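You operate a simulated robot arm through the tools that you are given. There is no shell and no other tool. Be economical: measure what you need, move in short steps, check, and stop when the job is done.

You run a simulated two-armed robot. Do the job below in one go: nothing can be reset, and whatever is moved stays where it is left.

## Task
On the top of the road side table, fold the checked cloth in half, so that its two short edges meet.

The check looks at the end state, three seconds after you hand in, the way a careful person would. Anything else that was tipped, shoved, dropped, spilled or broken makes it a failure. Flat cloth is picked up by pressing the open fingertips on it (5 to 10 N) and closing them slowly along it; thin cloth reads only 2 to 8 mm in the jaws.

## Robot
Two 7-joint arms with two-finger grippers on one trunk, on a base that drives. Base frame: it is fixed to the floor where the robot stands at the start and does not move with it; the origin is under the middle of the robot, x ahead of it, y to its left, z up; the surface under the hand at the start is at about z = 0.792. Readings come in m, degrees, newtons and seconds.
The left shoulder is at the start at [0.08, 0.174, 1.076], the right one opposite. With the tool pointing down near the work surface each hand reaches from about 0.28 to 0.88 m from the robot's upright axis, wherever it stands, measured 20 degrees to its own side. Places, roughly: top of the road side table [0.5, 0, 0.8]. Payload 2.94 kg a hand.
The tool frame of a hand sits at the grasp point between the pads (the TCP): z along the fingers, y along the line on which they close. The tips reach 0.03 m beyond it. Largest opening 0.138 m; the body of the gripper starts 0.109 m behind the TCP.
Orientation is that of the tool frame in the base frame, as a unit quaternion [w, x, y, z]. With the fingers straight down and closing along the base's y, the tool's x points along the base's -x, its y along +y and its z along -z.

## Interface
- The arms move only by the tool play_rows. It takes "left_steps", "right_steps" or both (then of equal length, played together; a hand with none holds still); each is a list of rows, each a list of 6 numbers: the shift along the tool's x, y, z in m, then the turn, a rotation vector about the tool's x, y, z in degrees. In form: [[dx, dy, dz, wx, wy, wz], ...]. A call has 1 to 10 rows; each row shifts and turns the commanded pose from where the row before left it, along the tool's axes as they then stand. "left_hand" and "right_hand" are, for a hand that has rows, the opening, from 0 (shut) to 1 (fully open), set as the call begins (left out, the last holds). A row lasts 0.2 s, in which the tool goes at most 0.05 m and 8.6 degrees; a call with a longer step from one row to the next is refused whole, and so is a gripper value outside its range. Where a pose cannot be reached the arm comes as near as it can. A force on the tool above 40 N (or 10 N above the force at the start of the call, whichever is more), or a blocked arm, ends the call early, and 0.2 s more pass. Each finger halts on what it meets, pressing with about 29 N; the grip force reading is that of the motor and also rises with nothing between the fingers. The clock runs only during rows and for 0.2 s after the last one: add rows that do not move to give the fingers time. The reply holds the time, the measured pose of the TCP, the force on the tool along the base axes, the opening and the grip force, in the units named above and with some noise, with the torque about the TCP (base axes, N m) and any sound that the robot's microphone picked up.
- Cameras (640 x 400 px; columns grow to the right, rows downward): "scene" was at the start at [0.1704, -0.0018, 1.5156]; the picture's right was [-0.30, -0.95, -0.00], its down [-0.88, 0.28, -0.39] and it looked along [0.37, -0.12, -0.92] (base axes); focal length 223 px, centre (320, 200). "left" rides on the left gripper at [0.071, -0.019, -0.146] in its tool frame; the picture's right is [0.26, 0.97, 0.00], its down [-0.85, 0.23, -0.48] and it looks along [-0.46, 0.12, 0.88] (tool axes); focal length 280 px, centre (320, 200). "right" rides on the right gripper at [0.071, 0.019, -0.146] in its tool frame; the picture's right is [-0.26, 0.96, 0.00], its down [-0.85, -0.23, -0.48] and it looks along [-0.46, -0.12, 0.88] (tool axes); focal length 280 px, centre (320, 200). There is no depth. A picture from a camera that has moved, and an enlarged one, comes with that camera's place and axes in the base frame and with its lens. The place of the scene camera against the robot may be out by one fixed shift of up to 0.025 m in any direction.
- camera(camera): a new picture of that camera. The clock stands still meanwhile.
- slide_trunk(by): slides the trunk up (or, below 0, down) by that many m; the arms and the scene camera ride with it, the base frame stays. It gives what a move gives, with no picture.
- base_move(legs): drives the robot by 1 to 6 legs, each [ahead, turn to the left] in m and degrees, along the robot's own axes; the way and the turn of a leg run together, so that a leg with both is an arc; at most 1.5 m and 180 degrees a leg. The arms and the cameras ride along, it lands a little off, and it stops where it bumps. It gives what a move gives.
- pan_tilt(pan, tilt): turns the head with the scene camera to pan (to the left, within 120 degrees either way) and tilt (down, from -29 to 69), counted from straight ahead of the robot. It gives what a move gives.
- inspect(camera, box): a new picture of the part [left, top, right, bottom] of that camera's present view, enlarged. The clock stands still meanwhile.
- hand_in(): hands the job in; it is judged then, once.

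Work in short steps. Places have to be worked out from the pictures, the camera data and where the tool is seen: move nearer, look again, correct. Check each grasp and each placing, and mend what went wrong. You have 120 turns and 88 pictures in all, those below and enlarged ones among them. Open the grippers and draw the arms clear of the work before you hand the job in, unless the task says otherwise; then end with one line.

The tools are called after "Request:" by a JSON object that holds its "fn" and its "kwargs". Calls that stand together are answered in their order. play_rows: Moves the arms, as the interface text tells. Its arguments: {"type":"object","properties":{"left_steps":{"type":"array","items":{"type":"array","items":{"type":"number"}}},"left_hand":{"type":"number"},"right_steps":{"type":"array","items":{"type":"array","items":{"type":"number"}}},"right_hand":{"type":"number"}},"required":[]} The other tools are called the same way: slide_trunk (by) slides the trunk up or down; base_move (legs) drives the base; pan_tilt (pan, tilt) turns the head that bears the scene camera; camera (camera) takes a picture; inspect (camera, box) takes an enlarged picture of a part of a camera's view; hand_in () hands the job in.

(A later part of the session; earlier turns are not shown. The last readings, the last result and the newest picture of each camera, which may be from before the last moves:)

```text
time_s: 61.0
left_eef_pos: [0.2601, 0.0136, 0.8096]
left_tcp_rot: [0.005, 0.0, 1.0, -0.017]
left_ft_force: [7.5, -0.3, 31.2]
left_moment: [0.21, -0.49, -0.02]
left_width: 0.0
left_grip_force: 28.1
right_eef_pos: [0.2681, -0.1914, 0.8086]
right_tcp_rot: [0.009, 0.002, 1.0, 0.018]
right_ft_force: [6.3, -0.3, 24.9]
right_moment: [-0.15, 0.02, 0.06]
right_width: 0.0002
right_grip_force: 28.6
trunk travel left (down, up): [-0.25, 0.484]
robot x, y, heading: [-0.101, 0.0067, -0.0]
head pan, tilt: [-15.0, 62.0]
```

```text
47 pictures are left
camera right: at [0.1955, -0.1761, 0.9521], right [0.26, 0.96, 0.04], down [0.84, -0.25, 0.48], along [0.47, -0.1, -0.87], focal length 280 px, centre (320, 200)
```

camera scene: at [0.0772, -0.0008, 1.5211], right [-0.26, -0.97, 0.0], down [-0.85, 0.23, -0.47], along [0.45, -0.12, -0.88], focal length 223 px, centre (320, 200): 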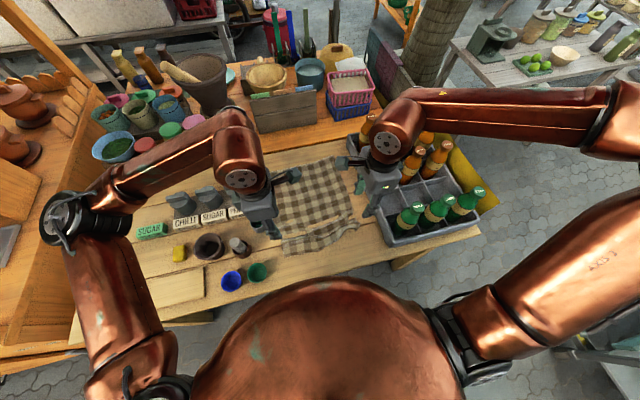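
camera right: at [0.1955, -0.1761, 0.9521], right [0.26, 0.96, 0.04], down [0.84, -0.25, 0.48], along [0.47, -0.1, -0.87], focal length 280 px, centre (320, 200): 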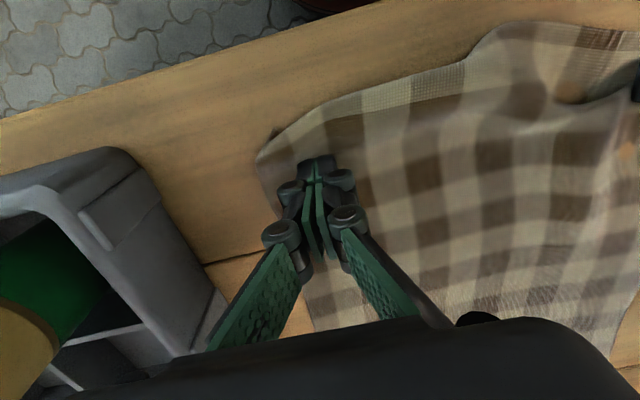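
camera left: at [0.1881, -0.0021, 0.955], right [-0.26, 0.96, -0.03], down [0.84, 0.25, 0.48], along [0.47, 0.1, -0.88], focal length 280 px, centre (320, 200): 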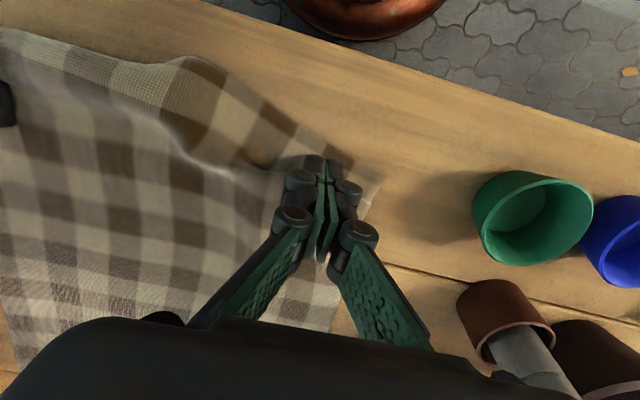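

The corners are now smooth: near edge at x ≈ 0.24, corners at about (0.256, 0.049) and (0.245, −0.225). I'll raise the hands slightly and open to 5 cm along the edge.

Request:
{"fn": "play_rows", "kwargs": {"left_steps": [[0, 0, -0.005, 0, 0, 0], [0, 0, -0.01, 0, 0, 0], [0, 0, -0.01, 0, 0, 0], [0, 0, 0, 0, 0, 0], [0, 0, 0, 0, 0, 0]], "right_steps": [[0, 0, -0.005, 0, 0, 0], [0, 0, -0.01, 0, 0, 0], [0.005, 0, -0.01, 0, 0, 0], [0.004, 0, 0, 0, 0, 0], [0, 0, 0, 0, 0, 0]]}}

Request:
{"fn": "play_rows", "kwargs": {"left_steps": [[0, 0, 0, 0, 0, 0], [0, 0, 0, 0, 0, 0], [0, 0, 0, 0, 0, 0]], "right_steps": [[0, 0, 0, 0, 0, 0], [0, 0, 0, 0, 0, 0], [0, 0, 0, 0, 0, 0]], "left_hand": 0.38, "right_hand": 0.38}}

Request:
{"fn": "camera", "kwargs": {"camera": "left"}}

Request:
{"fn": "camera", "kwargs": {"camera": "right"}}

```text
time_s: 62.2
left_eef_pos: [0.2606, 0.0124, 0.8308]
left_tcp_rot: [0.003, -0.001, 1.0, -0.016]
left_ft_force: [-0.1, -0.1, -0.3]
left_moment: [0.03, 0.01, 0.01]
left_width: 0.0
left_grip_force: 28.0
right_eef_pos: [0.2596, -0.193, 0.8308]
right_tcp_rot: [0.007, 0.002, 1.0, 0.018]
right_ft_force: [0.5, 0.7, -0.1]
right_moment: [-0.01, 0.01, -0.03]
right_width: 0.0
right_grip_force: 28.6
trunk travel left (down, up): [-0.25, 0.484]
robot x, y, heading: [-0.1019, 0.0017, 0.1]
head pan, tilt: [-15.0, 62.0]
```

```text
time_s: 63.0
left_eef_pos: [0.2614, 0.0127, 0.832]
left_tcp_rot: [0.004, -0.001, 1.0, -0.016]
left_ft_force: [1.2, 0.7, -0.5]
left_moment: [0.0, 0.02, 0.03]
left_width: 0.0523
left_grip_force: 0.1
right_eef_pos: [0.2587, -0.1933, 0.8318]
right_tcp_rot: [0.008, 0.002, 1.0, 0.018]
right_ft_force: [-0.6, 0.0, 1.4]
right_moment: [0.0, -0.01, -0.01]
right_width: 0.0528
right_grip_force: 0.1
trunk travel left (down, up): [-0.25, 0.484]
robot x, y, heading: [-0.0982, 0.0017, 0.3]
head pan, tilt: [-15.0, 62.0]
```

```text
46 pictures are left
camera left: at [0.1892, -0.0017, 0.9786], right [-0.26, 0.96, -0.03], down [0.85, 0.25, 0.47], along [0.46, 0.1, -0.88], focal length 280 px, centre (320, 200)
```

left: 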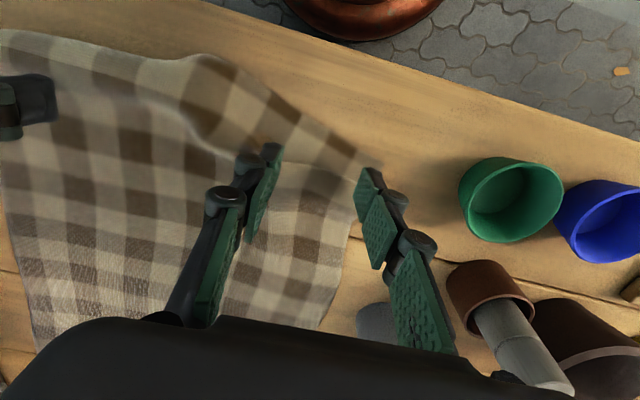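

```text
45 pictures are left
camera right: at [0.1869, -0.1776, 0.9761], right [0.27, 0.96, 0.04], down [0.84, -0.25, 0.48], along [0.47, -0.1, -0.88], focal length 280 px, centre (320, 200)
```

right: 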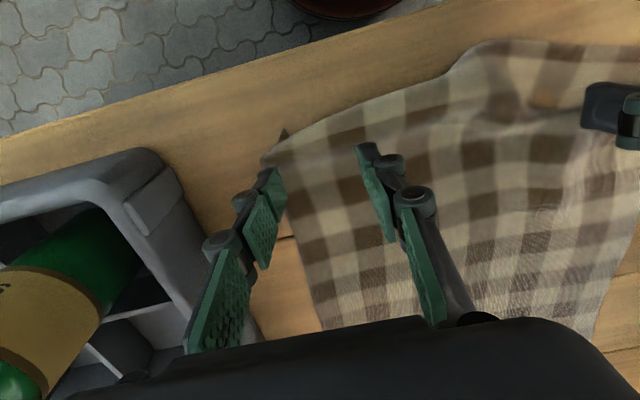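

Left: the edge slants about 19°, so I'll turn the left gripper to match and move it 1.5 cm inward. Right: shift 1.3 cm inward and 1 cm nearer the edge. Then I'll look again.

Request:
{"fn": "play_rows", "kwargs": {"left_steps": [[0.003, -0.006, 0, 0, 0, 6], [0.003, -0.006, 0, 0, 0, 6], [0, 0, 0, 0, 0, 6], [0, 0, 0.008, 0, 0, 0], [0, 0, 0, 0, 0, 0]], "right_steps": [[0.005, 0.006, 0, 0, 0, 2], [0.005, 0.007, 0, 0, 0, 2], [0, 0, 0, 0, 0, 0], [0, 0, 0.008, 0, 0, 0], [0, 0, 0, 0, 0, 0]]}}

Request:
{"fn": "camera", "kwargs": {"camera": "left"}}

Request:
{"fn": "camera", "kwargs": {"camera": "right"}}

```text
time_s: 64.2
left_eef_pos: [0.2545, 0.0008, 0.8245]
left_tcp_rot: [0.005, 0.156, 0.988, -0.016]
left_ft_force: [-0.1, -0.1, -0.2]
left_moment: [0.01, -0.03, 0.0]
left_width: 0.0528
left_grip_force: 0.0
right_eef_pos: [0.2507, -0.1792, 0.8243]
right_tcp_rot: [0.007, 0.036, 0.999, 0.018]
right_ft_force: [0.5, -1.0, 0.8]
right_moment: [0.02, 0.0, 0.02]
right_width: 0.0525
right_grip_force: 0.0
trunk travel left (down, up): [-0.25, 0.484]
robot x, y, heading: [-0.0979, 0.0015, 0.0]
head pan, tilt: [-15.0, 62.0]
```

```text
44 pictures are left
camera left: at [0.1803, 0.0091, 0.9704], right [0.05, 1.0, -0.03], down [0.88, -0.03, 0.48], along [0.48, -0.05, -0.88], focal length 280 px, centre (320, 200)
```

left: 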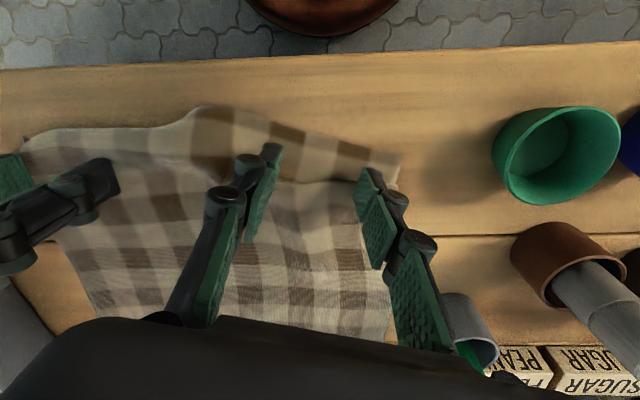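

```text
43 pictures are left
camera right: at [0.1785, -0.159, 0.9689], right [0.33, 0.94, 0.04], down [0.82, -0.31, 0.48], along [0.46, -0.13, -0.88], focal length 280 px, centre (320, 200)
```

right: 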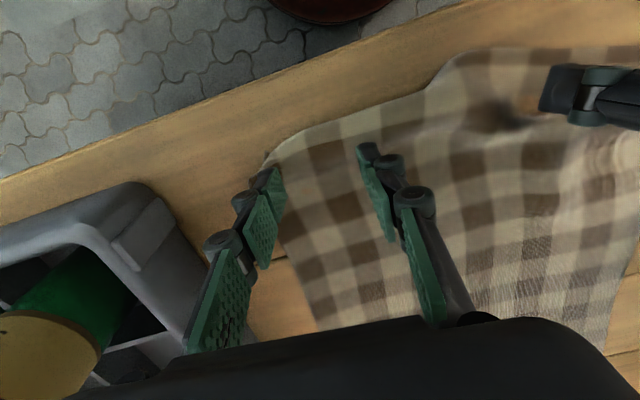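

Both grippers line up with the edge, just inside it. I make small final shifts and press down.

Request:
{"fn": "play_rows", "kwargs": {"left_steps": [[0.004, 0, 0.005, 0, 0, 0], [0, 0, 0.005, 0, 0, 0], [0, 0, 0.003, 0, 0, 0], [0, 0, 0, 0, 0, 0]], "right_steps": [[0.004, 0.006, 0.005, 0, 0, 0], [0, 0, 0.005, 0, 0, 0], [0, 0, 0.003, 0, 0, 0], [0, 0, 0, 0, 0, 0]]}}

Request:
{"fn": "play_rows", "kwargs": {"left_steps": [[0, 0, 0.001, 0, 0, 0], [0, 0, 0.0005, 0, 0, 0], [0, 0, 0, 0, 0, 0]], "right_steps": [[0, 0, 0.001, 0, 0, 0], [0, 0, 0.0005, 0, 0, 0], [0, 0, 0, 0, 0, 0]]}}

```text
time_s: 65.2
left_eef_pos: [0.2511, 0.0017, 0.8124]
left_tcp_rot: [0.006, 0.155, 0.988, -0.016]
left_ft_force: [1.7, 0.9, 11.0]
left_moment: [0.3, -0.25, -0.02]
left_width: 0.0536
left_grip_force: 0.9
right_eef_pos: [0.2455, -0.173, 0.8126]
right_tcp_rot: [0.007, 0.037, 0.999, 0.018]
right_ft_force: [1.7, -0.6, 7.5]
right_moment: [-0.24, 0.05, 0.03]
right_width: 0.0542
right_grip_force: 0.9
trunk travel left (down, up): [-0.25, 0.484]
robot x, y, heading: [-0.0983, -0.0015, -0.3]
head pan, tilt: [-15.0, 62.0]
```

```text
time_s: 66.0
left_eef_pos: [0.2491, 0.003, 0.8109]
left_tcp_rot: [0.006, 0.156, 0.988, -0.016]
left_ft_force: [0.8, 3.7, 12.0]
left_moment: [0.36, -0.17, 0.03]
left_width: 0.0522
left_grip_force: 3.5
right_eef_pos: [0.2452, -0.1721, 0.8106]
right_tcp_rot: [0.008, 0.036, 0.999, 0.019]
right_ft_force: [-0.4, -0.2, 12.9]
right_moment: [-0.13, 0.11, -0.04]
right_width: 0.0515
right_grip_force: 2.9
trunk travel left (down, up): [-0.25, 0.484]
robot x, y, heading: [-0.0979, -0.0021, 0.0]
head pan, tilt: [-15.0, 62.0]
```

Pressed at about 12 N. Now I close in the same staged way that worked before.

Request:
{"fn": "play_rows", "kwargs": {"left_steps": [[0, 0, 0.0004, 0, 0, 0], [0, 0, 0.0004, 0, 0, 0]], "right_steps": [[0, 0, 0.0004, 0, 0, 0], [0, 0, 0.0004, 0, 0, 0]], "left_hand": 0.27, "right_hand": 0.27}}

Request:
{"fn": "play_rows", "kwargs": {"left_steps": [[0, 0, 0.0004, 0, 0, 0], [0, 0, 0.0004, 0, 0, 0]], "right_steps": [[0, 0, 0.0004, 0, 0, 0], [0, 0, 0.0004, 0, 0, 0]], "left_hand": 0.17, "right_hand": 0.17}}

Request:
{"fn": "camera", "kwargs": {"camera": "left"}}

Request:
{"fn": "camera", "kwargs": {"camera": "right"}}

```text
time_s: 66.6
left_eef_pos: [0.2505, 0.0006, 0.8098]
left_tcp_rot: [0.006, 0.155, 0.988, -0.016]
left_ft_force: [-0.7, 1.1, 17.0]
left_moment: [-0.06, 0.06, 0.01]
left_width: 0.0393
left_grip_force: 2.7
right_eef_pos: [0.2458, -0.1719, 0.8103]
right_tcp_rot: [0.008, 0.037, 0.999, 0.017]
right_ft_force: [1.8, -0.3, 19.8]
right_moment: [0.4, 0.06, -0.08]
right_width: 0.0389
right_grip_force: 0.1
trunk travel left (down, up): [-0.25, 0.484]
robot x, y, heading: [-0.1019, -0.0031, 0.1]
head pan, tilt: [-15.0, 62.0]
```

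```text
time_s: 67.2
left_eef_pos: [0.2502, 0.0004, 0.8101]
left_tcp_rot: [0.007, 0.156, 0.988, -0.017]
left_ft_force: [-3.1, 0.2, 17.1]
left_moment: [-0.06, 0.14, 0.01]
left_width: 0.0264
left_grip_force: 1.2
right_eef_pos: [0.247, -0.1708, 0.8098]
right_tcp_rot: [0.01, 0.037, 0.999, 0.019]
right_ft_force: [0.5, -1.8, 16.6]
right_moment: [-0.21, 0.06, -0.04]
right_width: 0.0039
right_grip_force: 17.2
trunk travel left (down, up): [-0.25, 0.484]
robot x, y, heading: [-0.0957, 0.0007, -0.1]
head pan, tilt: [-15.0, 62.0]
stopped in row 2 (right hand): the force on the tool passed its limit at 42 N (the readings are from after the stop); the commanded pose is now the measured one
```

```text
42 pictures are left
camera left: at [0.1758, 0.0098, 0.956], right [0.05, 1.0, -0.04], down [0.87, -0.03, 0.48], along [0.48, -0.06, -0.87], focal length 280 px, centre (320, 200)
```

left: 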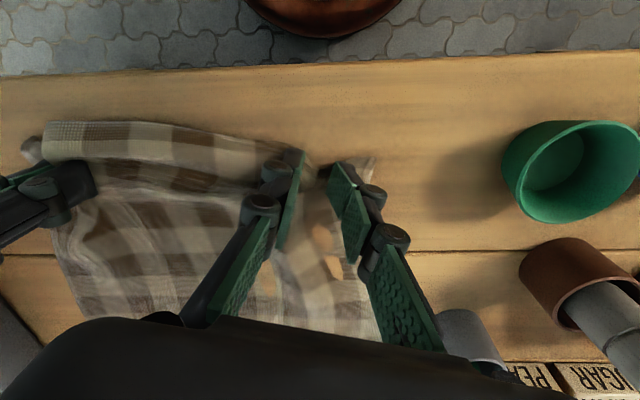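

```text
41 pictures are left
camera right: at [0.1758, -0.1514, 0.9539], right [0.33, 0.94, 0.04], down [0.82, -0.31, 0.48], along [0.47, -0.13, -0.88], focal length 280 px, centre (320, 200)
```

right: 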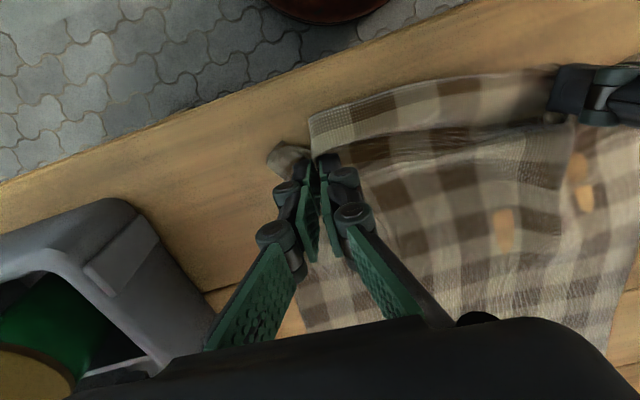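

The right already pinches (about 4 mm) with the corner beside it. I'll shut the left while easing the press a little.

Request:
{"fn": "play_rows", "kwargs": {"left_steps": [[0, 0, -0.0005, 0, 0, 0], [0, 0, -0.0005, 0, 0, 0], [0, 0, 0, 0, 0, 0]], "right_steps": [[0, 0, -0.001, 0, 0, 0], [0, 0, -0.001, 0, 0, 0], [0, 0, 0, 0, 0, 0]], "left_hand": 0.0, "right_hand": 0.0}}

```text
time_s: 68.0
left_eef_pos: [0.252, 0.0012, 0.8096]
left_tcp_rot: [0.005, 0.156, 0.988, -0.015]
left_ft_force: [-0.7, 0.1, 0.4]
left_moment: [0.0, -0.01, 0.02]
left_width: 0.0
left_grip_force: 28.5
right_eef_pos: [0.2463, -0.173, 0.8104]
right_tcp_rot: [0.008, 0.037, 0.999, 0.017]
right_ft_force: [0.0, 0.7, 7.4]
right_moment: [-0.33, -0.08, -0.09]
right_width: 0.0007
right_grip_force: 22.5
trunk travel left (down, up): [-0.25, 0.484]
robot x, y, heading: [-0.099, 0.0002, 0.1]
head pan, tilt: [-15.0, 62.0]
```

Neither holds enough. The earlier success came with a wider opening and firmer press, so I'll lift, open to 7 cm and look at how the edge lies.

Request:
{"fn": "play_rows", "kwargs": {"left_steps": [[0, 0, -0.01, 0, 0, 0], [0, 0, -0.01, 0, 0, 0], [0, 0, -0.01, 0, 0, 0]], "right_steps": [[0, 0, -0.01, 0, 0, 0], [0, 0, -0.01, 0, 0, 0], [0, 0, -0.01, 0, 0, 0]]}}

Request:
{"fn": "camera", "kwargs": {"camera": "left"}}

Request:
{"fn": "camera", "kwargs": {"camera": "right"}}

```text
time_s: 68.8
left_eef_pos: [0.2515, 0.0038, 0.8389]
left_tcp_rot: [0.006, 0.156, 0.988, -0.016]
left_ft_force: [0.8, -0.6, 0.4]
left_moment: [0.0, -0.01, 0.01]
left_width: 0.0001
left_grip_force: 27.8
right_eef_pos: [0.2466, -0.1735, 0.8406]
right_tcp_rot: [0.009, 0.037, 0.999, 0.018]
right_ft_force: [-0.6, -0.4, 3.1]
right_moment: [0.16, -0.05, 0.0]
right_width: 0.002
right_grip_force: 33.4
trunk travel left (down, up): [-0.25, 0.484]
robot x, y, heading: [-0.0994, -0.0041, -0.1]
head pan, tilt: [-15.0, 62.0]
```

```text
40 pictures are left
camera left: at [0.1761, 0.0112, 0.9857], right [0.05, 1.0, -0.03], down [0.88, -0.03, 0.48], along [0.48, -0.05, -0.88], focal length 280 px, centre (320, 200)
```

left: 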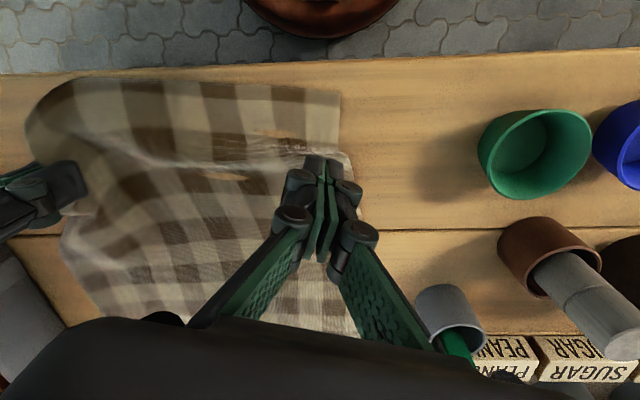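

```text
39 pictures are left
camera right: at [0.1755, -0.1531, 0.9849], right [0.33, 0.94, 0.04], down [0.82, -0.31, 0.48], along [0.47, -0.13, -0.88], focal length 280 px, centre (320, 200)
```

right: 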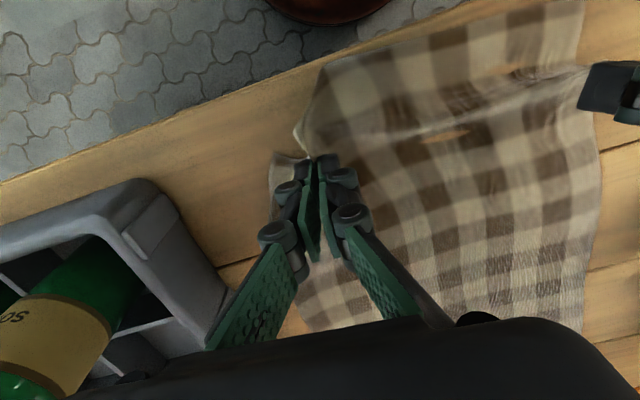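

The right hand still holds a bit of the corner (2 mm, cloth lifted with it), so I'll keep that. The left near corner now lies at about (0.204, 0.018). I'll shift the right slightly outward to make room, and set the left over its corner with a 6.5 cm opening, aligned to the edge.

Request:
{"fn": "play_rows", "kwargs": {"left_steps": [[0, 0, 0, 0, 0, -6], [0, 0, 0, 0, 0, -6], [0.007, -0.007, 0, 0, 0, 0], [0.007, -0.007, 0, 0, 0, 0], [0.008, -0.008, 0, 0, 0, 0], [0, 0, 0, 0, 0, 0]], "right_steps": [[0, -0.005, -0.005, 0, 0, 0], [0, -0.005, -0.005, 0, 0, 0], [0, -0.005, 0, 0, 0, 0], [0, -0.005, 0, 0, 0, 0], [0, 0, 0, 0, 0, 0], [0, 0, 0, 0, 0, 0]], "left_hand": 0.47}}

Request:
{"fn": "camera", "kwargs": {"camera": "left"}}

```text
time_s: 70.2
left_eef_pos: [0.2278, -0.0188, 0.8406]
left_tcp_rot: [0.005, 0.052, 0.998, -0.017]
left_ft_force: [-1.0, 0.4, -0.1]
left_moment: [-0.02, 0.01, 0.0]
left_width: 0.0649
left_grip_force: 0.1
right_eef_pos: [0.245, -0.1926, 0.8493]
right_tcp_rot: [0.009, 0.036, 0.999, 0.018]
right_ft_force: [2.7, -2.1, 5.3]
right_moment: [-0.83, 0.08, 0.0]
right_width: 0.0
right_grip_force: 24.3
trunk travel left (down, up): [-0.25, 0.484]
robot x, y, heading: [-0.1011, -0.0028, 0.4]
head pan, tilt: [-15.0, 62.0]
```

```text
38 pictures are left
camera left: at [0.1529, -0.0245, 0.9867], right [-0.16, 0.99, -0.03], down [0.86, 0.16, 0.48], along [0.48, 0.05, -0.88], focal length 280 px, centre (320, 200)
```

left: 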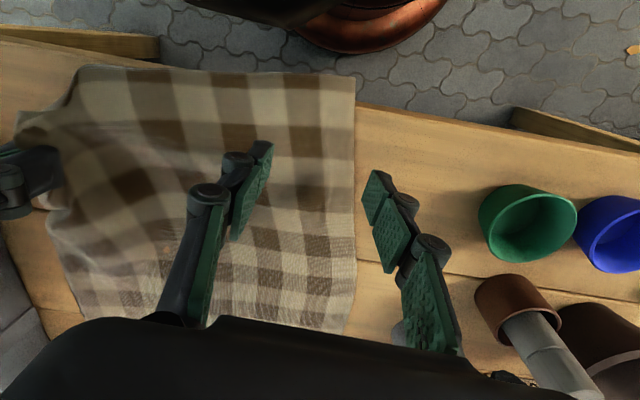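

The right has lost it as I pulled sideways. The cloth now lies flatter, its near edge slightly over the table's edge. I'll raise the right hand and look from both the scene and right cameras.

Request:
{"fn": "play_rows", "kwargs": {"left_steps": [[0, 0, -0.02, 0, 0, 0], [0, 0, -0.04, 0, 0, 0], [0, 0, -0.04, 0, 0, 0], [0, 0, -0.02, 0, 0, 0]], "right_steps": [[0, 0, -0.02, 0, 0, 0], [0, 0, -0.04, 0, 0, 0], [0, 0, -0.04, 0, 0, 0], [0, 0, -0.02, 0, 0, 0]], "right_hand": 0.47}}

Request:
{"fn": "camera", "kwargs": {"camera": "right"}}

Request:
{"fn": "camera", "kwargs": {"camera": "scene"}}

```text
time_s: 71.2
left_eef_pos: [0.2258, -0.0145, 0.9602]
left_tcp_rot: [0.005, 0.052, 0.998, -0.017]
left_ft_force: [0.3, 0.1, 0.7]
left_moment: [0.01, -0.04, -0.02]
left_width: 0.0651
left_grip_force: 0.0
right_eef_pos: [0.2429, -0.1979, 0.9695]
right_tcp_rot: [0.008, 0.036, 0.999, 0.017]
right_ft_force: [0.5, 1.0, -0.4]
right_moment: [0.02, -0.02, -0.02]
right_width: 0.0646
right_grip_force: 0.1
trunk travel left (down, up): [-0.25, 0.484]
robot x, y, heading: [-0.0967, 0.0023, -0.3]
head pan, tilt: [-15.0, 62.0]
```

```text
37 pictures are left
camera right: at [0.1717, -0.178, 1.1144], right [0.33, 0.94, 0.04], down [0.82, -0.31, 0.48], along [0.47, -0.13, -0.88], focal length 280 px, centre (320, 200)
```

right: 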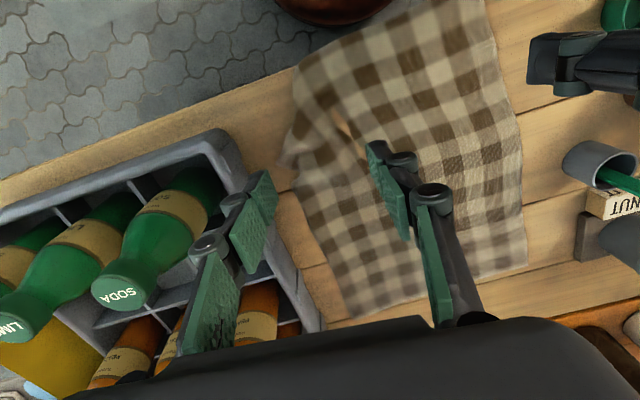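

```text
36 pictures are left
camera scene: at [0.0774, -0.0009, 1.521], right [-0.26, -0.97, 0.0], down [-0.85, 0.23, -0.47], along [0.45, -0.12, -0.88], focal length 223 px, centre (320, 200)
```

scene: 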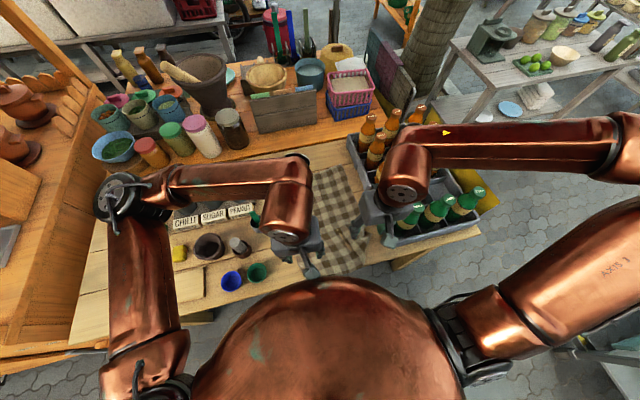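

New insight: it's better to pinch both long edges at the midline and lift there, since the crease forms in the fingers and the two short edges hang down together. First I need the cloth flat, so I'll shut the hands, move above the far corners and draw the cloth forward.

Request:
{"fn": "play_rows", "kwargs": {"left_steps": [[0, 0, 0, -2, 0, -6], [-0.03, 0.001, 0, 0, 0, 0], [-0.04, 0.003, 0, 0, 0, 0], [-0.04, 0.003, 0, 0, 0, 0], [-0.04, 0.003, 0, 0, 0, 0], [-0.04, 0.003, 0, 0, 0, 0], [-0.04, 0.003, 0, 0, 0, 0], [-0.04, 0.003, 0, 0, 0, 0], [-0.03, 0.003, 0, 0, 0, 0], [-0.02, 0.002, 0, 0, 0, 0]], "right_steps": [[0, 0, -0.01, 2, 0, -4], [-0.03, 0, -0.01, 0, 0, 0], [-0.04, -0.003, 0, 0, 0, 0], [-0.04, -0.003, 0, 0, 0, 0], [-0.04, -0.003, 0, 0, 0, 0], [-0.04, -0.003, 0, 0, 0, 0], [-0.04, -0.003, 0, 0, 0, 0], [-0.04, -0.003, 0, 0, 0, 0], [-0.025, -0.003, 0, 0, 0, 0], [-0.015, -0.002, 0, 0, 0, 0]], "left_hand": 0.0, "right_hand": 0.0}}

Request:
{"fn": "camera", "kwargs": {"camera": "scene"}}

Request:
{"fn": "camera", "kwargs": {"camera": "left"}}

```text
time_s: 73.4
left_eef_pos: [0.547, 0.0094, 0.9632]
left_tcp_rot: [0.004, 0.0, 1.0, 0.001]
left_ft_force: [-0.7, 0.3, -1.6]
left_moment: [-0.03, 0.02, -0.02]
left_width: 0.0
left_grip_force: 27.8
right_eef_pos: [0.485, -0.2322, 0.9973]
right_tcp_rot: [0.009, 0.004, 1.0, 0.0]
right_ft_force: [0.0, -0.5, 0.1]
right_moment: [-0.01, -0.02, 0.0]
right_width: 0.0
right_grip_force: 28.4
right hand out of reach, approached as far as the arm can: row 8, 9, 10
trunk travel left (down, up): [-0.25, 0.484]
robot x, y, heading: [-0.0985, -0.0008, -0.1]
head pan, tilt: [-15.0, 62.0]
```

```text
35 pictures are left
camera scene: at [0.0777, -0.0012, 1.521], right [-0.26, -0.97, 0.0], down [-0.85, 0.23, -0.47], along [0.45, -0.12, -0.88], focal length 223 px, centre (320, 200)
```

scene: 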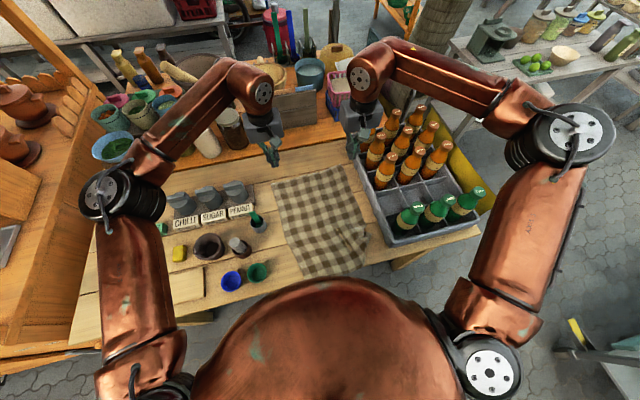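

```text
34 pictures are left
camera left: at [0.4749, -0.0092, 1.1078], right [-0.26, 0.96, 0.0], down [0.84, 0.23, 0.48], along [0.47, 0.13, -0.88], focal length 280 px, centre (320, 200)
```

left: 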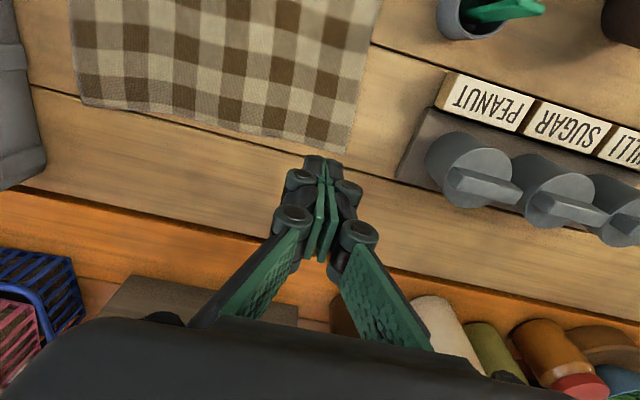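

The cloth already looks fairly flat. I'll zoom in to see the near end before deciding on further smoothing.

Request:
{"fn": "inspect", "kwargs": {"camera": "scene", "box": [250, 150, 410, 290]}}

Request:
{"fn": "camera", "kwargs": {"camera": "right"}}

```text
2.86 times, centred on (330, 220) of scene
camera zoom: at [0.0777, -0.0012, 1.521], right [-0.26, -0.97, 0.0], down [-0.85, 0.23, -0.47], along [0.45, -0.12, -0.88], focal length 636 px, centre (291, 143)
```

zoom: 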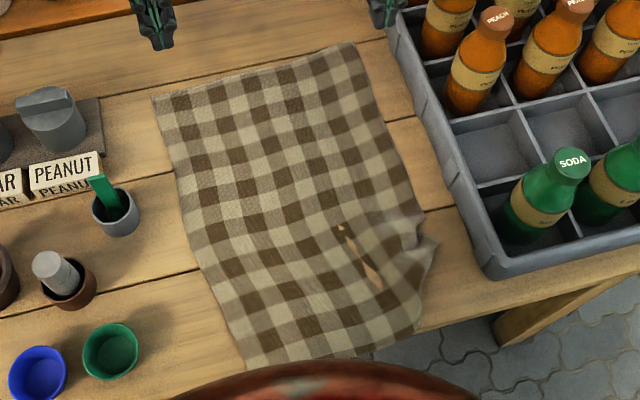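

```text
32 pictures are left
camera right: at [0.4133, -0.2118, 1.1415], right [0.27, 0.96, 0.01], down [0.84, -0.24, 0.49], along [0.47, -0.13, -0.87], focal length 280 px, centre (320, 200)
```

right: 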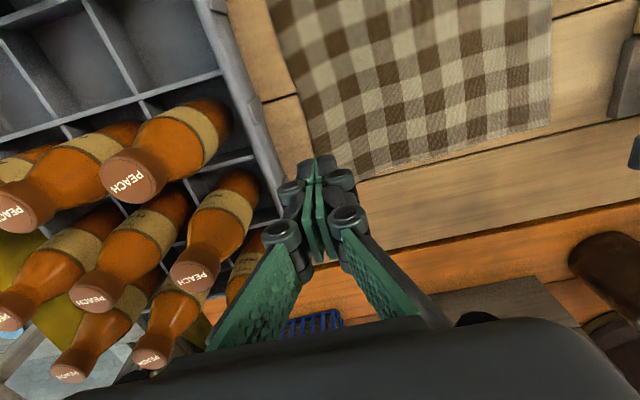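

The cloth is mostly flat, with only a small ridge at the near right. The midline points come out at about left (0.367, 0.035) and right (0.392, −0.227). I'll move both hands above points 2 cm inside those, then turn them so they close across the fold line.

Request:
{"fn": "play_rows", "kwargs": {"left_steps": [[0.02, 0, 0, 0, 0, 0], [0.04, 0.001, 0, 0, 0, 0], [0.04, 0.001, 0, 0, 0, 0], [0.04, 0.002, 0, 0, 0, 0], [0.0385, 0.0016, 0, 0, 0, 0], [0, 0, 0, 0, 0, -4], [0, 0, 0, 0, 0, -8], [0, 0, 0, 0, 0, -8.4], [0, 0, 0, 0, 0, -8.4], [0, 0, 0, 0, 0, -8.4]], "right_steps": [[0.0145, 0.005, 0, 0, 0, 0], [0.02, 0.005, 0, 0, 0, 0], [0.02, 0.005, 0, 0, 0, 0], [0.02, 0.005, 0, 0, 0, 0], [0.02, 0.005, 0, 0, 0, 0], [0, 0, 0, 0, 0, 4], [0, 0, 0, 0, 0, 8], [0, 0, 0, 0, 0, 8], [0, 0, 0, 0, 0, 8], [0, 0, 0, 0, 0, 8]], "left_hand": 0.45, "right_hand": 0.45}}

Request:
{"fn": "play_rows", "kwargs": {"left_steps": [[0, 0, 0, 0, 0, -8.4], [0, 0, 0, 0, 0, -8.4], [0, 0, 0, 0, 0, -8.4], [0, 0, 0, 0, 0, -8.4], [0, 0, 0, 0, 0, -8.4], [0, 0, 0, 0, 0, -8.4], [0, 0, 0, 0, 0, -8], [0, 0, 0, 0, 0, 0]], "right_steps": [[0, 0, 0, 0, 0, 8], [0, 0, 0, 0, 0, 8], [0, 0, 0, 0, 0, 8], [0, 0, 0, 0, 0, 8], [0, 0, 0, 0, 0, 8], [0, 0, 0, 0, 0, 8], [0, 0, 0, 0, 0, 0.4], [0, 0, 0, 0, 0, 0]]}}

Request:
{"fn": "camera", "kwargs": {"camera": "left"}}

Request:
{"fn": "camera", "kwargs": {"camera": "right"}}

```text
time_s: 75.6
left_eef_pos: [0.3679, 0.0169, 0.9617]
left_tcp_rot: [0.004, -0.321, 0.947, -0.001]
left_ft_force: [-0.2, 0.1, -0.9]
left_moment: [0.0, 0.03, 0.03]
left_width: 0.0621
left_grip_force: 0.1
right_eef_pos: [0.3914, -0.2063, 0.9956]
right_tcp_rot: [0.007, 0.312, 0.95, 0.003]
right_ft_force: [-0.4, -0.3, -0.2]
right_moment: [-0.03, 0.02, -0.01]
right_width: 0.0621
right_grip_force: 0.0
trunk travel left (down, up): [-0.25, 0.484]
robot x, y, heading: [-0.1007, -0.0, -0.2]
head pan, tilt: [-15.0, 62.0]
```

```text
time_s: 77.4
left_eef_pos: [0.3681, 0.0165, 0.9618]
left_tcp_rot: [-0.003, 0.742, -0.671, 0.004]
left_ft_force: [0.5, 0.2, -0.2]
left_moment: [-0.03, 0.01, 0.01]
left_width: 0.0622
left_grip_force: 0.1
right_eef_pos: [0.3916, -0.2059, 0.9964]
right_tcp_rot: [0.005, 0.674, 0.739, 0.006]
right_ft_force: [-1.2, 0.3, 0.5]
right_moment: [0.01, -0.02, 0.0]
right_width: 0.062
right_grip_force: 0.0
trunk travel left (down, up): [-0.25, 0.484]
robot x, y, heading: [-0.0976, 0.0002, 0.3]
head pan, tilt: [-15.0, 62.0]
```

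```text
31 pictures are left
camera left: at [0.3923, -0.0522, 1.1082], right [-0.93, -0.36, -0.01], down [-0.32, 0.82, 0.47], along [-0.16, 0.45, -0.88], focal length 280 px, centre (320, 200)
```

left: 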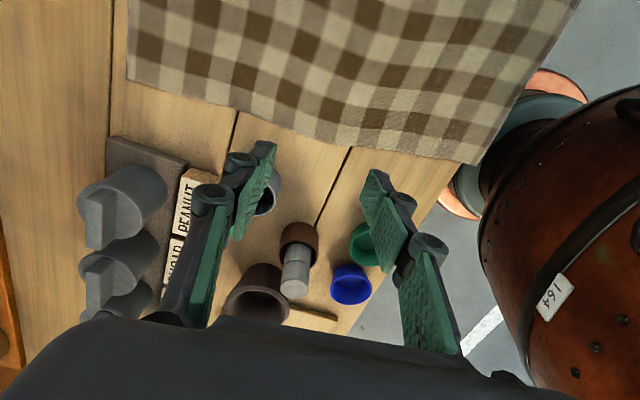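

```text
30 pictures are left
camera right: at [0.4025, -0.1328, 1.1417], right [0.99, -0.17, 0.02], down [-0.16, -0.87, 0.47], along [-0.07, -0.47, -0.88], focal length 280 px, centre (320, 200)
```

right: 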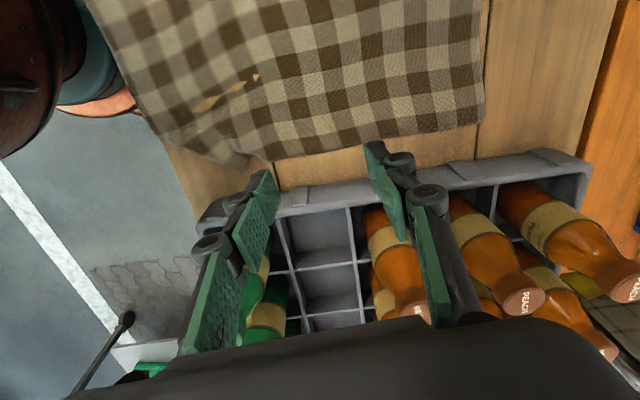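

Left is aligned with the midline. Right needs to go about 2.2 cm outward (cloth edge at y ≈ −0.252). I'll come down to just above the cloth.

Request:
{"fn": "play_rows", "kwargs": {"left_steps": [[-0.002, 0, 0.015, 0, 0, 0], [0, 0, 0.025, 0, 0, 0], [0, 0, 0.03, 0, 0, 0], [0, 0, 0.03, 0, 0, 0], [0, 0, 0.025, 0, 0, 0], [0, 0, 0.012, 0, 0, 0], [0, 0, 0.005, 0, 0, 0], [0, 0, 0, 0, 0, 0]], "right_steps": [[-0.006, 0, 0.015, 0, 0, 0], [-0.006, 0, 0.03, 0, 0, 0], [-0.006, 0, 0.035, 0, 0, 0], [-0.004, 0, 0.035, 0, 0, 0], [0, 0, 0.03, 0, 0, 0], [0, 0, 0.02, 0, 0, 0], [0, 0, 0.01, 0, 0, 0], [0, 0, 0.002, 0, 0, 0]]}}

Request:
{"fn": "camera", "kwargs": {"camera": "right"}}

Request:
{"fn": "camera", "kwargs": {"camera": "left"}}

```text
time_s: 79.2
left_eef_pos: [0.3681, 0.0184, 0.8195]
left_tcp_rot: [-0.003, 0.741, -0.672, 0.002]
left_ft_force: [0.1, 0.5, -1.0]
left_moment: [-0.02, 0.01, -0.03]
left_width: 0.0621
left_grip_force: 0.1
right_eef_pos: [0.3968, -0.2278, 0.8187]
right_tcp_rot: [0.006, 0.673, 0.74, 0.007]
right_ft_force: [-0.9, 0.7, -0.3]
right_moment: [-0.01, 0.0, 0.0]
right_width: 0.0622
right_grip_force: 0.1
trunk travel left (down, up): [-0.25, 0.484]
robot x, y, heading: [-0.1017, 0.0013, 0.2]
head pan, tilt: [-15.0, 62.0]
```

```text
29 pictures are left
camera right: at [0.4074, -0.1549, 0.9644], right [0.99, -0.17, 0.02], down [-0.16, -0.87, 0.47], along [-0.07, -0.47, -0.88], focal length 280 px, centre (320, 200)
```

right: 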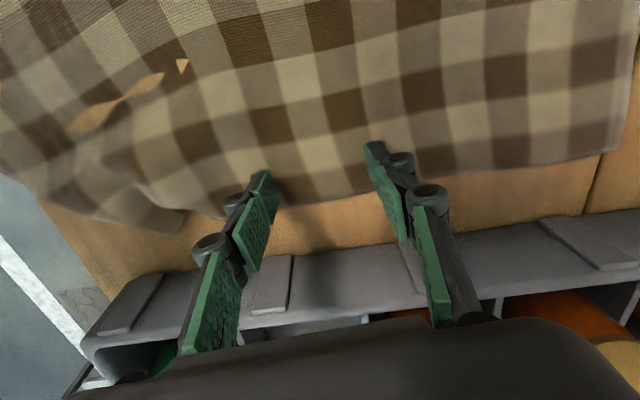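

```text
28 pictures are left
camera left: at [0.3933, -0.0498, 0.9665], right [-0.93, -0.36, -0.01], down [-0.32, 0.82, 0.47], along [-0.16, 0.45, -0.88], focal length 280 px, centre (320, 200)
```

left: 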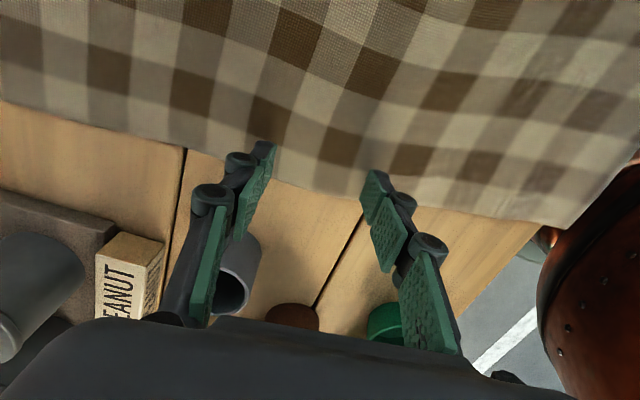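

Both jaws straddle the midline just inside the long edges. I'll go 5 mm inward and press.

Request:
{"fn": "play_rows", "kwargs": {"left_steps": [[0.004, 0, 0.004, 0, 0, 0], [0, 0, 0.003, 0, 0, 0], [0, 0, 0.001, 0, 0, 0], [0, 0, 0.001, 0, 0, 0], [0, 0, 0, 0, 0, 0]], "right_steps": [[0.004, -0.003, 0.004, 0, 0, 0], [0, 0, 0.003, 0, 0, 0], [0, 0, 0.001, 0, 0, 0], [0, 0, 0.001, 0, 0, 0], [0, 0, 0, 0, 0, 0]]}}

```text
time_s: 80.4
left_eef_pos: [0.3695, 0.0152, 0.811]
left_tcp_rot: [-0.004, 0.741, -0.671, 0.003]
left_ft_force: [1.1, 0.3, 1.1]
left_moment: [-0.01, 0.02, 0.03]
left_width: 0.062
left_grip_force: 0.0
right_eef_pos: [0.3934, -0.224, 0.8113]
right_tcp_rot: [0.006, 0.673, 0.74, 0.006]
right_ft_force: [-1.1, -0.4, 7.0]
right_moment: [-0.03, 0.21, 0.0]
right_width: 0.0628
right_grip_force: 0.8
trunk travel left (down, up): [-0.25, 0.484]
robot x, y, heading: [-0.1023, 0.0003, -0.2]
head pan, tilt: [-15.0, 62.0]
```

Request:
{"fn": "play_rows", "kwargs": {"left_steps": [[0, 0, 0.001, 0, 0, 0], [0, 0, 0.001, 0, 0, 0], [0, 0, 0, 0, 0, 0]], "right_steps": [[0, 0, 0, 0, 0, 0], [0, 0, 0, 0, 0, 0], [0, 0, 0, 0, 0, 0]]}}

```text
time_s: 81.2
left_eef_pos: [0.368, 0.0145, 0.8104]
left_tcp_rot: [-0.003, 0.742, -0.671, 0.004]
left_ft_force: [-0.7, -1.2, 15.7]
left_moment: [-0.09, 0.37, -0.02]
left_width: 0.0629
left_grip_force: 0.7
right_eef_pos: [0.393, -0.2243, 0.8108]
right_tcp_rot: [0.006, 0.673, 0.74, 0.006]
right_ft_force: [1.4, 0.5, 2.7]
right_moment: [-0.02, 0.11, -0.03]
right_width: 0.0623
right_grip_force: 0.0
trunk travel left (down, up): [-0.25, 0.484]
robot x, y, heading: [-0.0978, 0.0012, 0.1]
head pan, tilt: [-15.0, 62.0]
```

Closing in the same staged way as the earlier success.

Request:
{"fn": "play_rows", "kwargs": {"left_steps": [[0, 0, 0, 0, 0, 0], [0, 0, 0.0003, 0, 0, 0]], "right_steps": [[0, 0, 0.001, 0, 0, 0], [0, 0, 0.0005, 0, 0, 0]], "left_hand": 0.3, "right_hand": 0.3}}

Request:
{"fn": "play_rows", "kwargs": {"left_steps": [[0, 0, 0.0004, 0, 0, 0], [0, 0, 0.0004, 0, 0, 0]], "right_steps": [[0, 0, 0.0004, 0, 0, 0], [0, 0, 0.0004, 0, 0, 0]], "left_hand": 0.18, "right_hand": 0.18}}

```text
time_s: 81.8
left_eef_pos: [0.3677, 0.0136, 0.8108]
left_tcp_rot: [-0.004, 0.741, -0.671, 0.004]
left_ft_force: [-3.1, -2.2, 25.6]
left_moment: [-0.15, 0.77, -0.02]
left_width: 0.0434
left_grip_force: 1.9
right_eef_pos: [0.3897, -0.2231, 0.8109]
right_tcp_rot: [0.007, 0.673, 0.74, 0.007]
right_ft_force: [-4.8, -1.7, 22.7]
right_moment: [-0.26, 0.76, 0.03]
right_width: 0.0441
right_grip_force: 2.1
trunk travel left (down, up): [-0.25, 0.484]
robot x, y, heading: [-0.0996, -0.0036, 0.1]
head pan, tilt: [-15.0, 62.0]
```

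```text
time_s: 82.4
left_eef_pos: [0.3664, 0.0164, 0.8113]
left_tcp_rot: [-0.005, 0.741, -0.671, 0.005]
left_ft_force: [-5.2, -0.9, 33.0]
left_moment: [-0.15, 0.75, 0.0]
left_width: 0.0249
left_grip_force: 0.1
right_eef_pos: [0.3904, -0.2238, 0.8113]
right_tcp_rot: [0.008, 0.673, 0.739, 0.008]
right_ft_force: [-5.5, -2.1, 30.7]
right_moment: [-0.29, 0.77, -0.01]
right_width: 0.0257
right_grip_force: 0.5
trunk travel left (down, up): [-0.25, 0.484]
robot x, y, heading: [-0.0962, 0.001, 0.0]
head pan, tilt: [-15.0, 62.0]
```

Same readings as in the earlier good grasp; I'll ease up and shut.

Request:
{"fn": "play_rows", "kwargs": {"left_steps": [[0, 0, -0.0014, 0, 0, 0], [0, 0, -0.0012, 0, 0, 0], [0, 0, 0, 0, 0, 0]], "right_steps": [[0, 0, -0.0014, 0, 0, 0], [0, 0, -0.0012, 0, 0, 0], [0, 0, 0, 0, 0, 0]], "left_hand": 0.0, "right_hand": 0.0}}

```text
time_s: 83.2
left_eef_pos: [0.3689, 0.0157, 0.8092]
left_tcp_rot: [-0.004, 0.742, -0.67, 0.003]
left_ft_force: [0.1, -1.2, 3.9]
left_moment: [0.03, 0.0, 0.02]
left_width: 0.0077
left_grip_force: 33.2
right_eef_pos: [0.3921, -0.2237, 0.8106]
right_tcp_rot: [0.006, 0.673, 0.74, 0.006]
right_ft_force: [-0.3, -0.4, 0.5]
right_moment: [-0.05, -0.01, 0.0]
right_width: 0.0
right_grip_force: 28.0
trunk travel left (down, up): [-0.25, 0.484]
robot x, y, heading: [-0.0975, 0.0013, -0.2]
head pan, tilt: [-15.0, 62.0]
```

Left holds well (7.7 mm); right slipped. I'll reopen the right slightly above the cloth and look.

Request:
{"fn": "play_rows", "kwargs": {"right_steps": [[0, 0, -0.01, 0, 0, 0], [0, 0, -0.005, 0, 0, 0], [0, 0, 0, 0, 0, 0], [0, 0, 0, 0, 0, 0], [0, 0, 0, 0, 0, 0]], "right_hand": 0.48}}

Request:
{"fn": "camera", "kwargs": {"camera": "right"}}

```text
time_s: 84.4
left_eef_pos: [0.3697, 0.0147, 0.809]
left_tcp_rot: [-0.003, 0.741, -0.671, 0.003]
left_ft_force: [0.2, -0.8, -0.6]
left_moment: [0.01, -0.02, 0.03]
left_width: 0.0073
left_grip_force: 28.1
right_eef_pos: [0.3931, -0.2249, 0.8246]
right_tcp_rot: [0.006, 0.673, 0.739, 0.006]
right_ft_force: [-0.2, 0.3, 0.5]
right_moment: [0.01, 0.02, -0.04]
right_width: 0.0664
right_grip_force: 0.2
trunk travel left (down, up): [-0.25, 0.484]
robot x, y, heading: [-0.0983, -0.0012, -0.2]
head pan, tilt: [-15.0, 62.0]
```

```text
27 pictures are left
camera right: at [0.4036, -0.1515, 0.9708], right [0.99, -0.17, 0.02], down [-0.16, -0.87, 0.47], along [-0.07, -0.47, -0.88], focal length 280 px, centre (320, 200)
```

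right: 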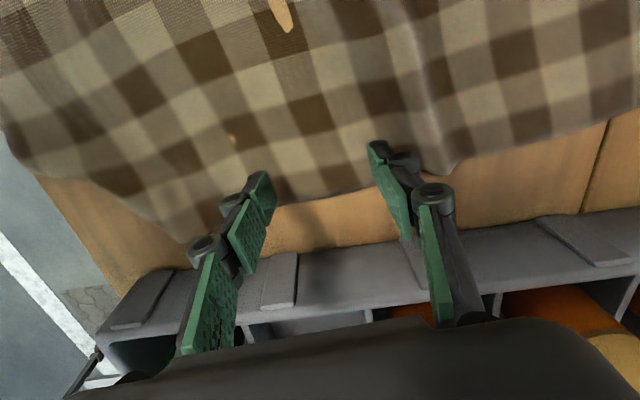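

A ridge now lies beyond the far finger. I need the overall layout, so I'll zoom in with the scene camera.

Request:
{"fn": "inspect", "kwargs": {"camera": "scene", "box": [230, 130, 430, 290]}}

```text
2.50 times, centred on (330, 210) of scene
camera zoom: at [0.0775, -0.0009, 1.521], right [-0.26, -0.97, 0.0], down [-0.85, 0.23, -0.47], along [0.45, -0.12, -0.88], focal length 556 px, centre (295, 175)
```

zoom: 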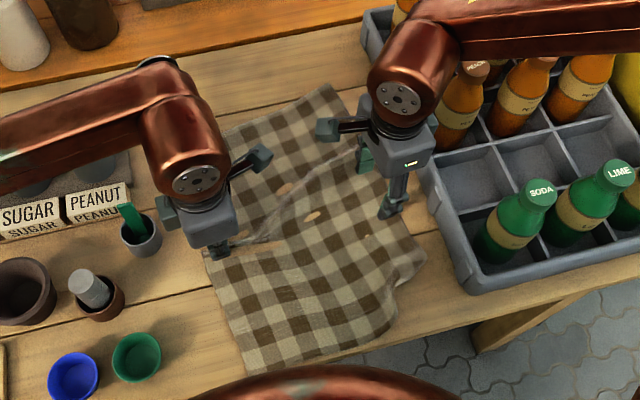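

The left grip holds a clear ridge at its midline. On the right, the material midline is now about 2 cm further ahead (x ≈ 0.41). I'll shift the right there, turn it 4°, and press again.

Request:
{"fn": "play_rows", "kwargs": {"right_steps": [[0.003, 0.008, 0, 0, 0, -4], [0, 0.009, 0.004, 0, 0, 0], [0, 0, 0.006, 0, 0, 0], [0, 0, 0.003, 0, 0, 0], [0, 0, 0.001, 0, 0, 0], [0, 0, 0, 0, 0, 0]]}}

```text
time_s: 85.8
left_eef_pos: [0.3692, 0.0148, 0.8094]
left_tcp_rot: [-0.003, 0.741, -0.671, 0.003]
left_ft_force: [-0.5, -0.4, -1.2]
left_moment: [0.05, 0.03, -0.03]
left_width: 0.0069
left_grip_force: 30.8
right_eef_pos: [0.4103, -0.22, 0.8121]
right_tcp_rot: [0.007, 0.647, 0.762, 0.006]
right_ft_force: [0.1, -0.6, 0.1]
right_moment: [-0.01, 0.02, -0.01]
right_width: 0.066
right_grip_force: 0.0
trunk travel left (down, up): [-0.25, 0.484]
robot x, y, heading: [-0.1018, 0.0012, 0.1]
head pan, tilt: [-15.0, 62.0]
```

Request:
{"fn": "play_rows", "kwargs": {"right_steps": [[0, 0, 0.001, 0, 0, 0], [0, 0, 0.001, 0, 0, 0], [0, 0, 0.0008, 0, 0, 0], [0, 0, 0, 0, 0, 0]]}}

```text
time_s: 86.8
left_eef_pos: [0.3689, 0.0147, 0.8098]
left_tcp_rot: [-0.002, 0.741, -0.671, 0.003]
left_ft_force: [-0.6, 0.7, 1.3]
left_moment: [0.0, -0.05, -0.01]
left_width: 0.0057
left_grip_force: 24.8
right_eef_pos: [0.4098, -0.2188, 0.8108]
right_tcp_rot: [0.007, 0.648, 0.762, 0.007]
right_ft_force: [-2.4, -1.3, 13.3]
right_moment: [-0.16, 0.6, 0.07]
right_width: 0.0671
right_grip_force: 3.4
trunk travel left (down, up): [-0.25, 0.484]
robot x, y, heading: [-0.0977, -0.0016, 0.1]
head pan, tilt: [-15.0, 62.0]
```

Request:
{"fn": "play_rows", "kwargs": {"right_steps": [[0, 0, 0, 0, 0, 0], [0, 0, 0, 0, 0, 0]], "right_hand": 0.3}}

Request:
{"fn": "play_rows", "kwargs": {"right_steps": [[0, 0, 0.0003, 0, 0, 0], [0, 0, 0.0003, 0, 0, 0]], "right_hand": 0.18}}

Request:
{"fn": "camera", "kwargs": {"camera": "right"}}

```text
time_s: 87.4
left_eef_pos: [0.3677, 0.0151, 0.8113]
left_tcp_rot: [-0.004, 0.742, -0.671, 0.003]
left_ft_force: [3.7, 1.1, 2.2]
left_moment: [-0.19, 0.8, 0.01]
left_width: 0.0015
left_grip_force: 21.7
right_eef_pos: [0.4084, -0.2183, 0.811]
right_tcp_rot: [0.007, 0.646, 0.763, 0.007]
right_ft_force: [-6.6, -0.2, 25.5]
right_moment: [-0.21, 0.91, -0.03]
right_width: 0.0456
right_grip_force: 3.3
trunk travel left (down, up): [-0.25, 0.484]
robot x, y, heading: [-0.0938, 0.0011, 0.0]
head pan, tilt: [-15.0, 62.0]
```

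```text
time_s: 88.0
left_eef_pos: [0.3676, 0.016, 0.8113]
left_tcp_rot: [-0.006, 0.741, -0.671, 0.004]
left_ft_force: [1.4, -0.9, -1.6]
left_moment: [0.03, 0.03, 0.0]
left_width: 0.006
left_grip_force: 40.6
right_eef_pos: [0.4082, -0.2193, 0.8112]
right_tcp_rot: [0.007, 0.646, 0.763, 0.008]
right_ft_force: [-5.4, -2.1, 32.2]
right_moment: [-0.19, 0.73, 0.03]
right_width: 0.0254
right_grip_force: 0.5
trunk travel left (down, up): [-0.25, 0.484]
robot x, y, heading: [-0.0993, -0.0001, 0.4]
head pan, tilt: [-15.0, 62.0]
```

```text
25 pictures are left
camera right: at [0.4146, -0.1446, 0.9561], right [0.99, -0.1, 0.02], down [-0.1, -0.88, 0.47], along [-0.03, -0.47, -0.88], focal length 280 px, centre (320, 200)
```

right: 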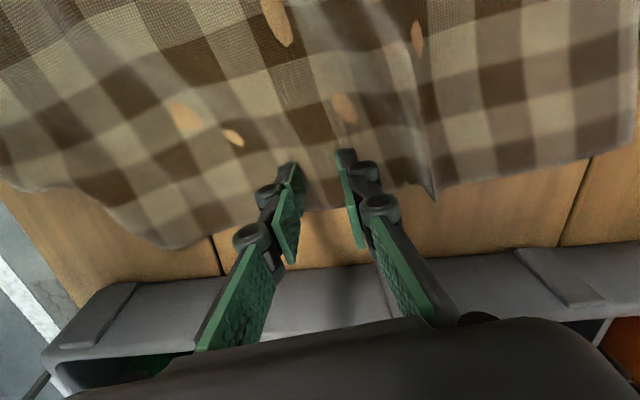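

The fingers slid over without gathering. The moment shows all the force was on the near finger: the hand is tilted 1° with its far finger about 1 mm high. I'll lift, reopen, level that tilt and press again.

Request:
{"fn": "play_rows", "kwargs": {"right_steps": [[0, 0, -0.005, 0, 0, 0], [0, 0, -0.005, 1.1, 0, 0], [0, 0, 0, 0, 0, 0], [0, 0, 0, 0, 0, 0], [0, 0, 0.004, 0, 0, 0], [0, 0, 0.002, 0, 0, 0], [0, 0, 0, 0, 0, 0]], "right_hand": 0.48}}

```text
time_s: 89.6
left_eef_pos: [0.3693, 0.015, 0.8105]
left_tcp_rot: [-0.004, 0.741, -0.671, 0.003]
left_ft_force: [1.2, 1.1, 9.0]
left_moment: [0.05, -0.3, -0.04]
left_width: 0.0004
left_grip_force: 20.6
right_eef_pos: [0.4093, -0.2179, 0.8129]
right_tcp_rot: [0.0, 0.647, 0.763, -0.002]
right_ft_force: [0.1, -1.3, 0.5]
right_moment: [-0.01, -0.01, 0.02]
right_width: 0.0663
right_grip_force: 0.1
trunk travel left (down, up): [-0.25, 0.484]
robot x, y, heading: [-0.0976, -0.0042, 0.0]
head pan, tilt: [-15.0, 62.0]
```

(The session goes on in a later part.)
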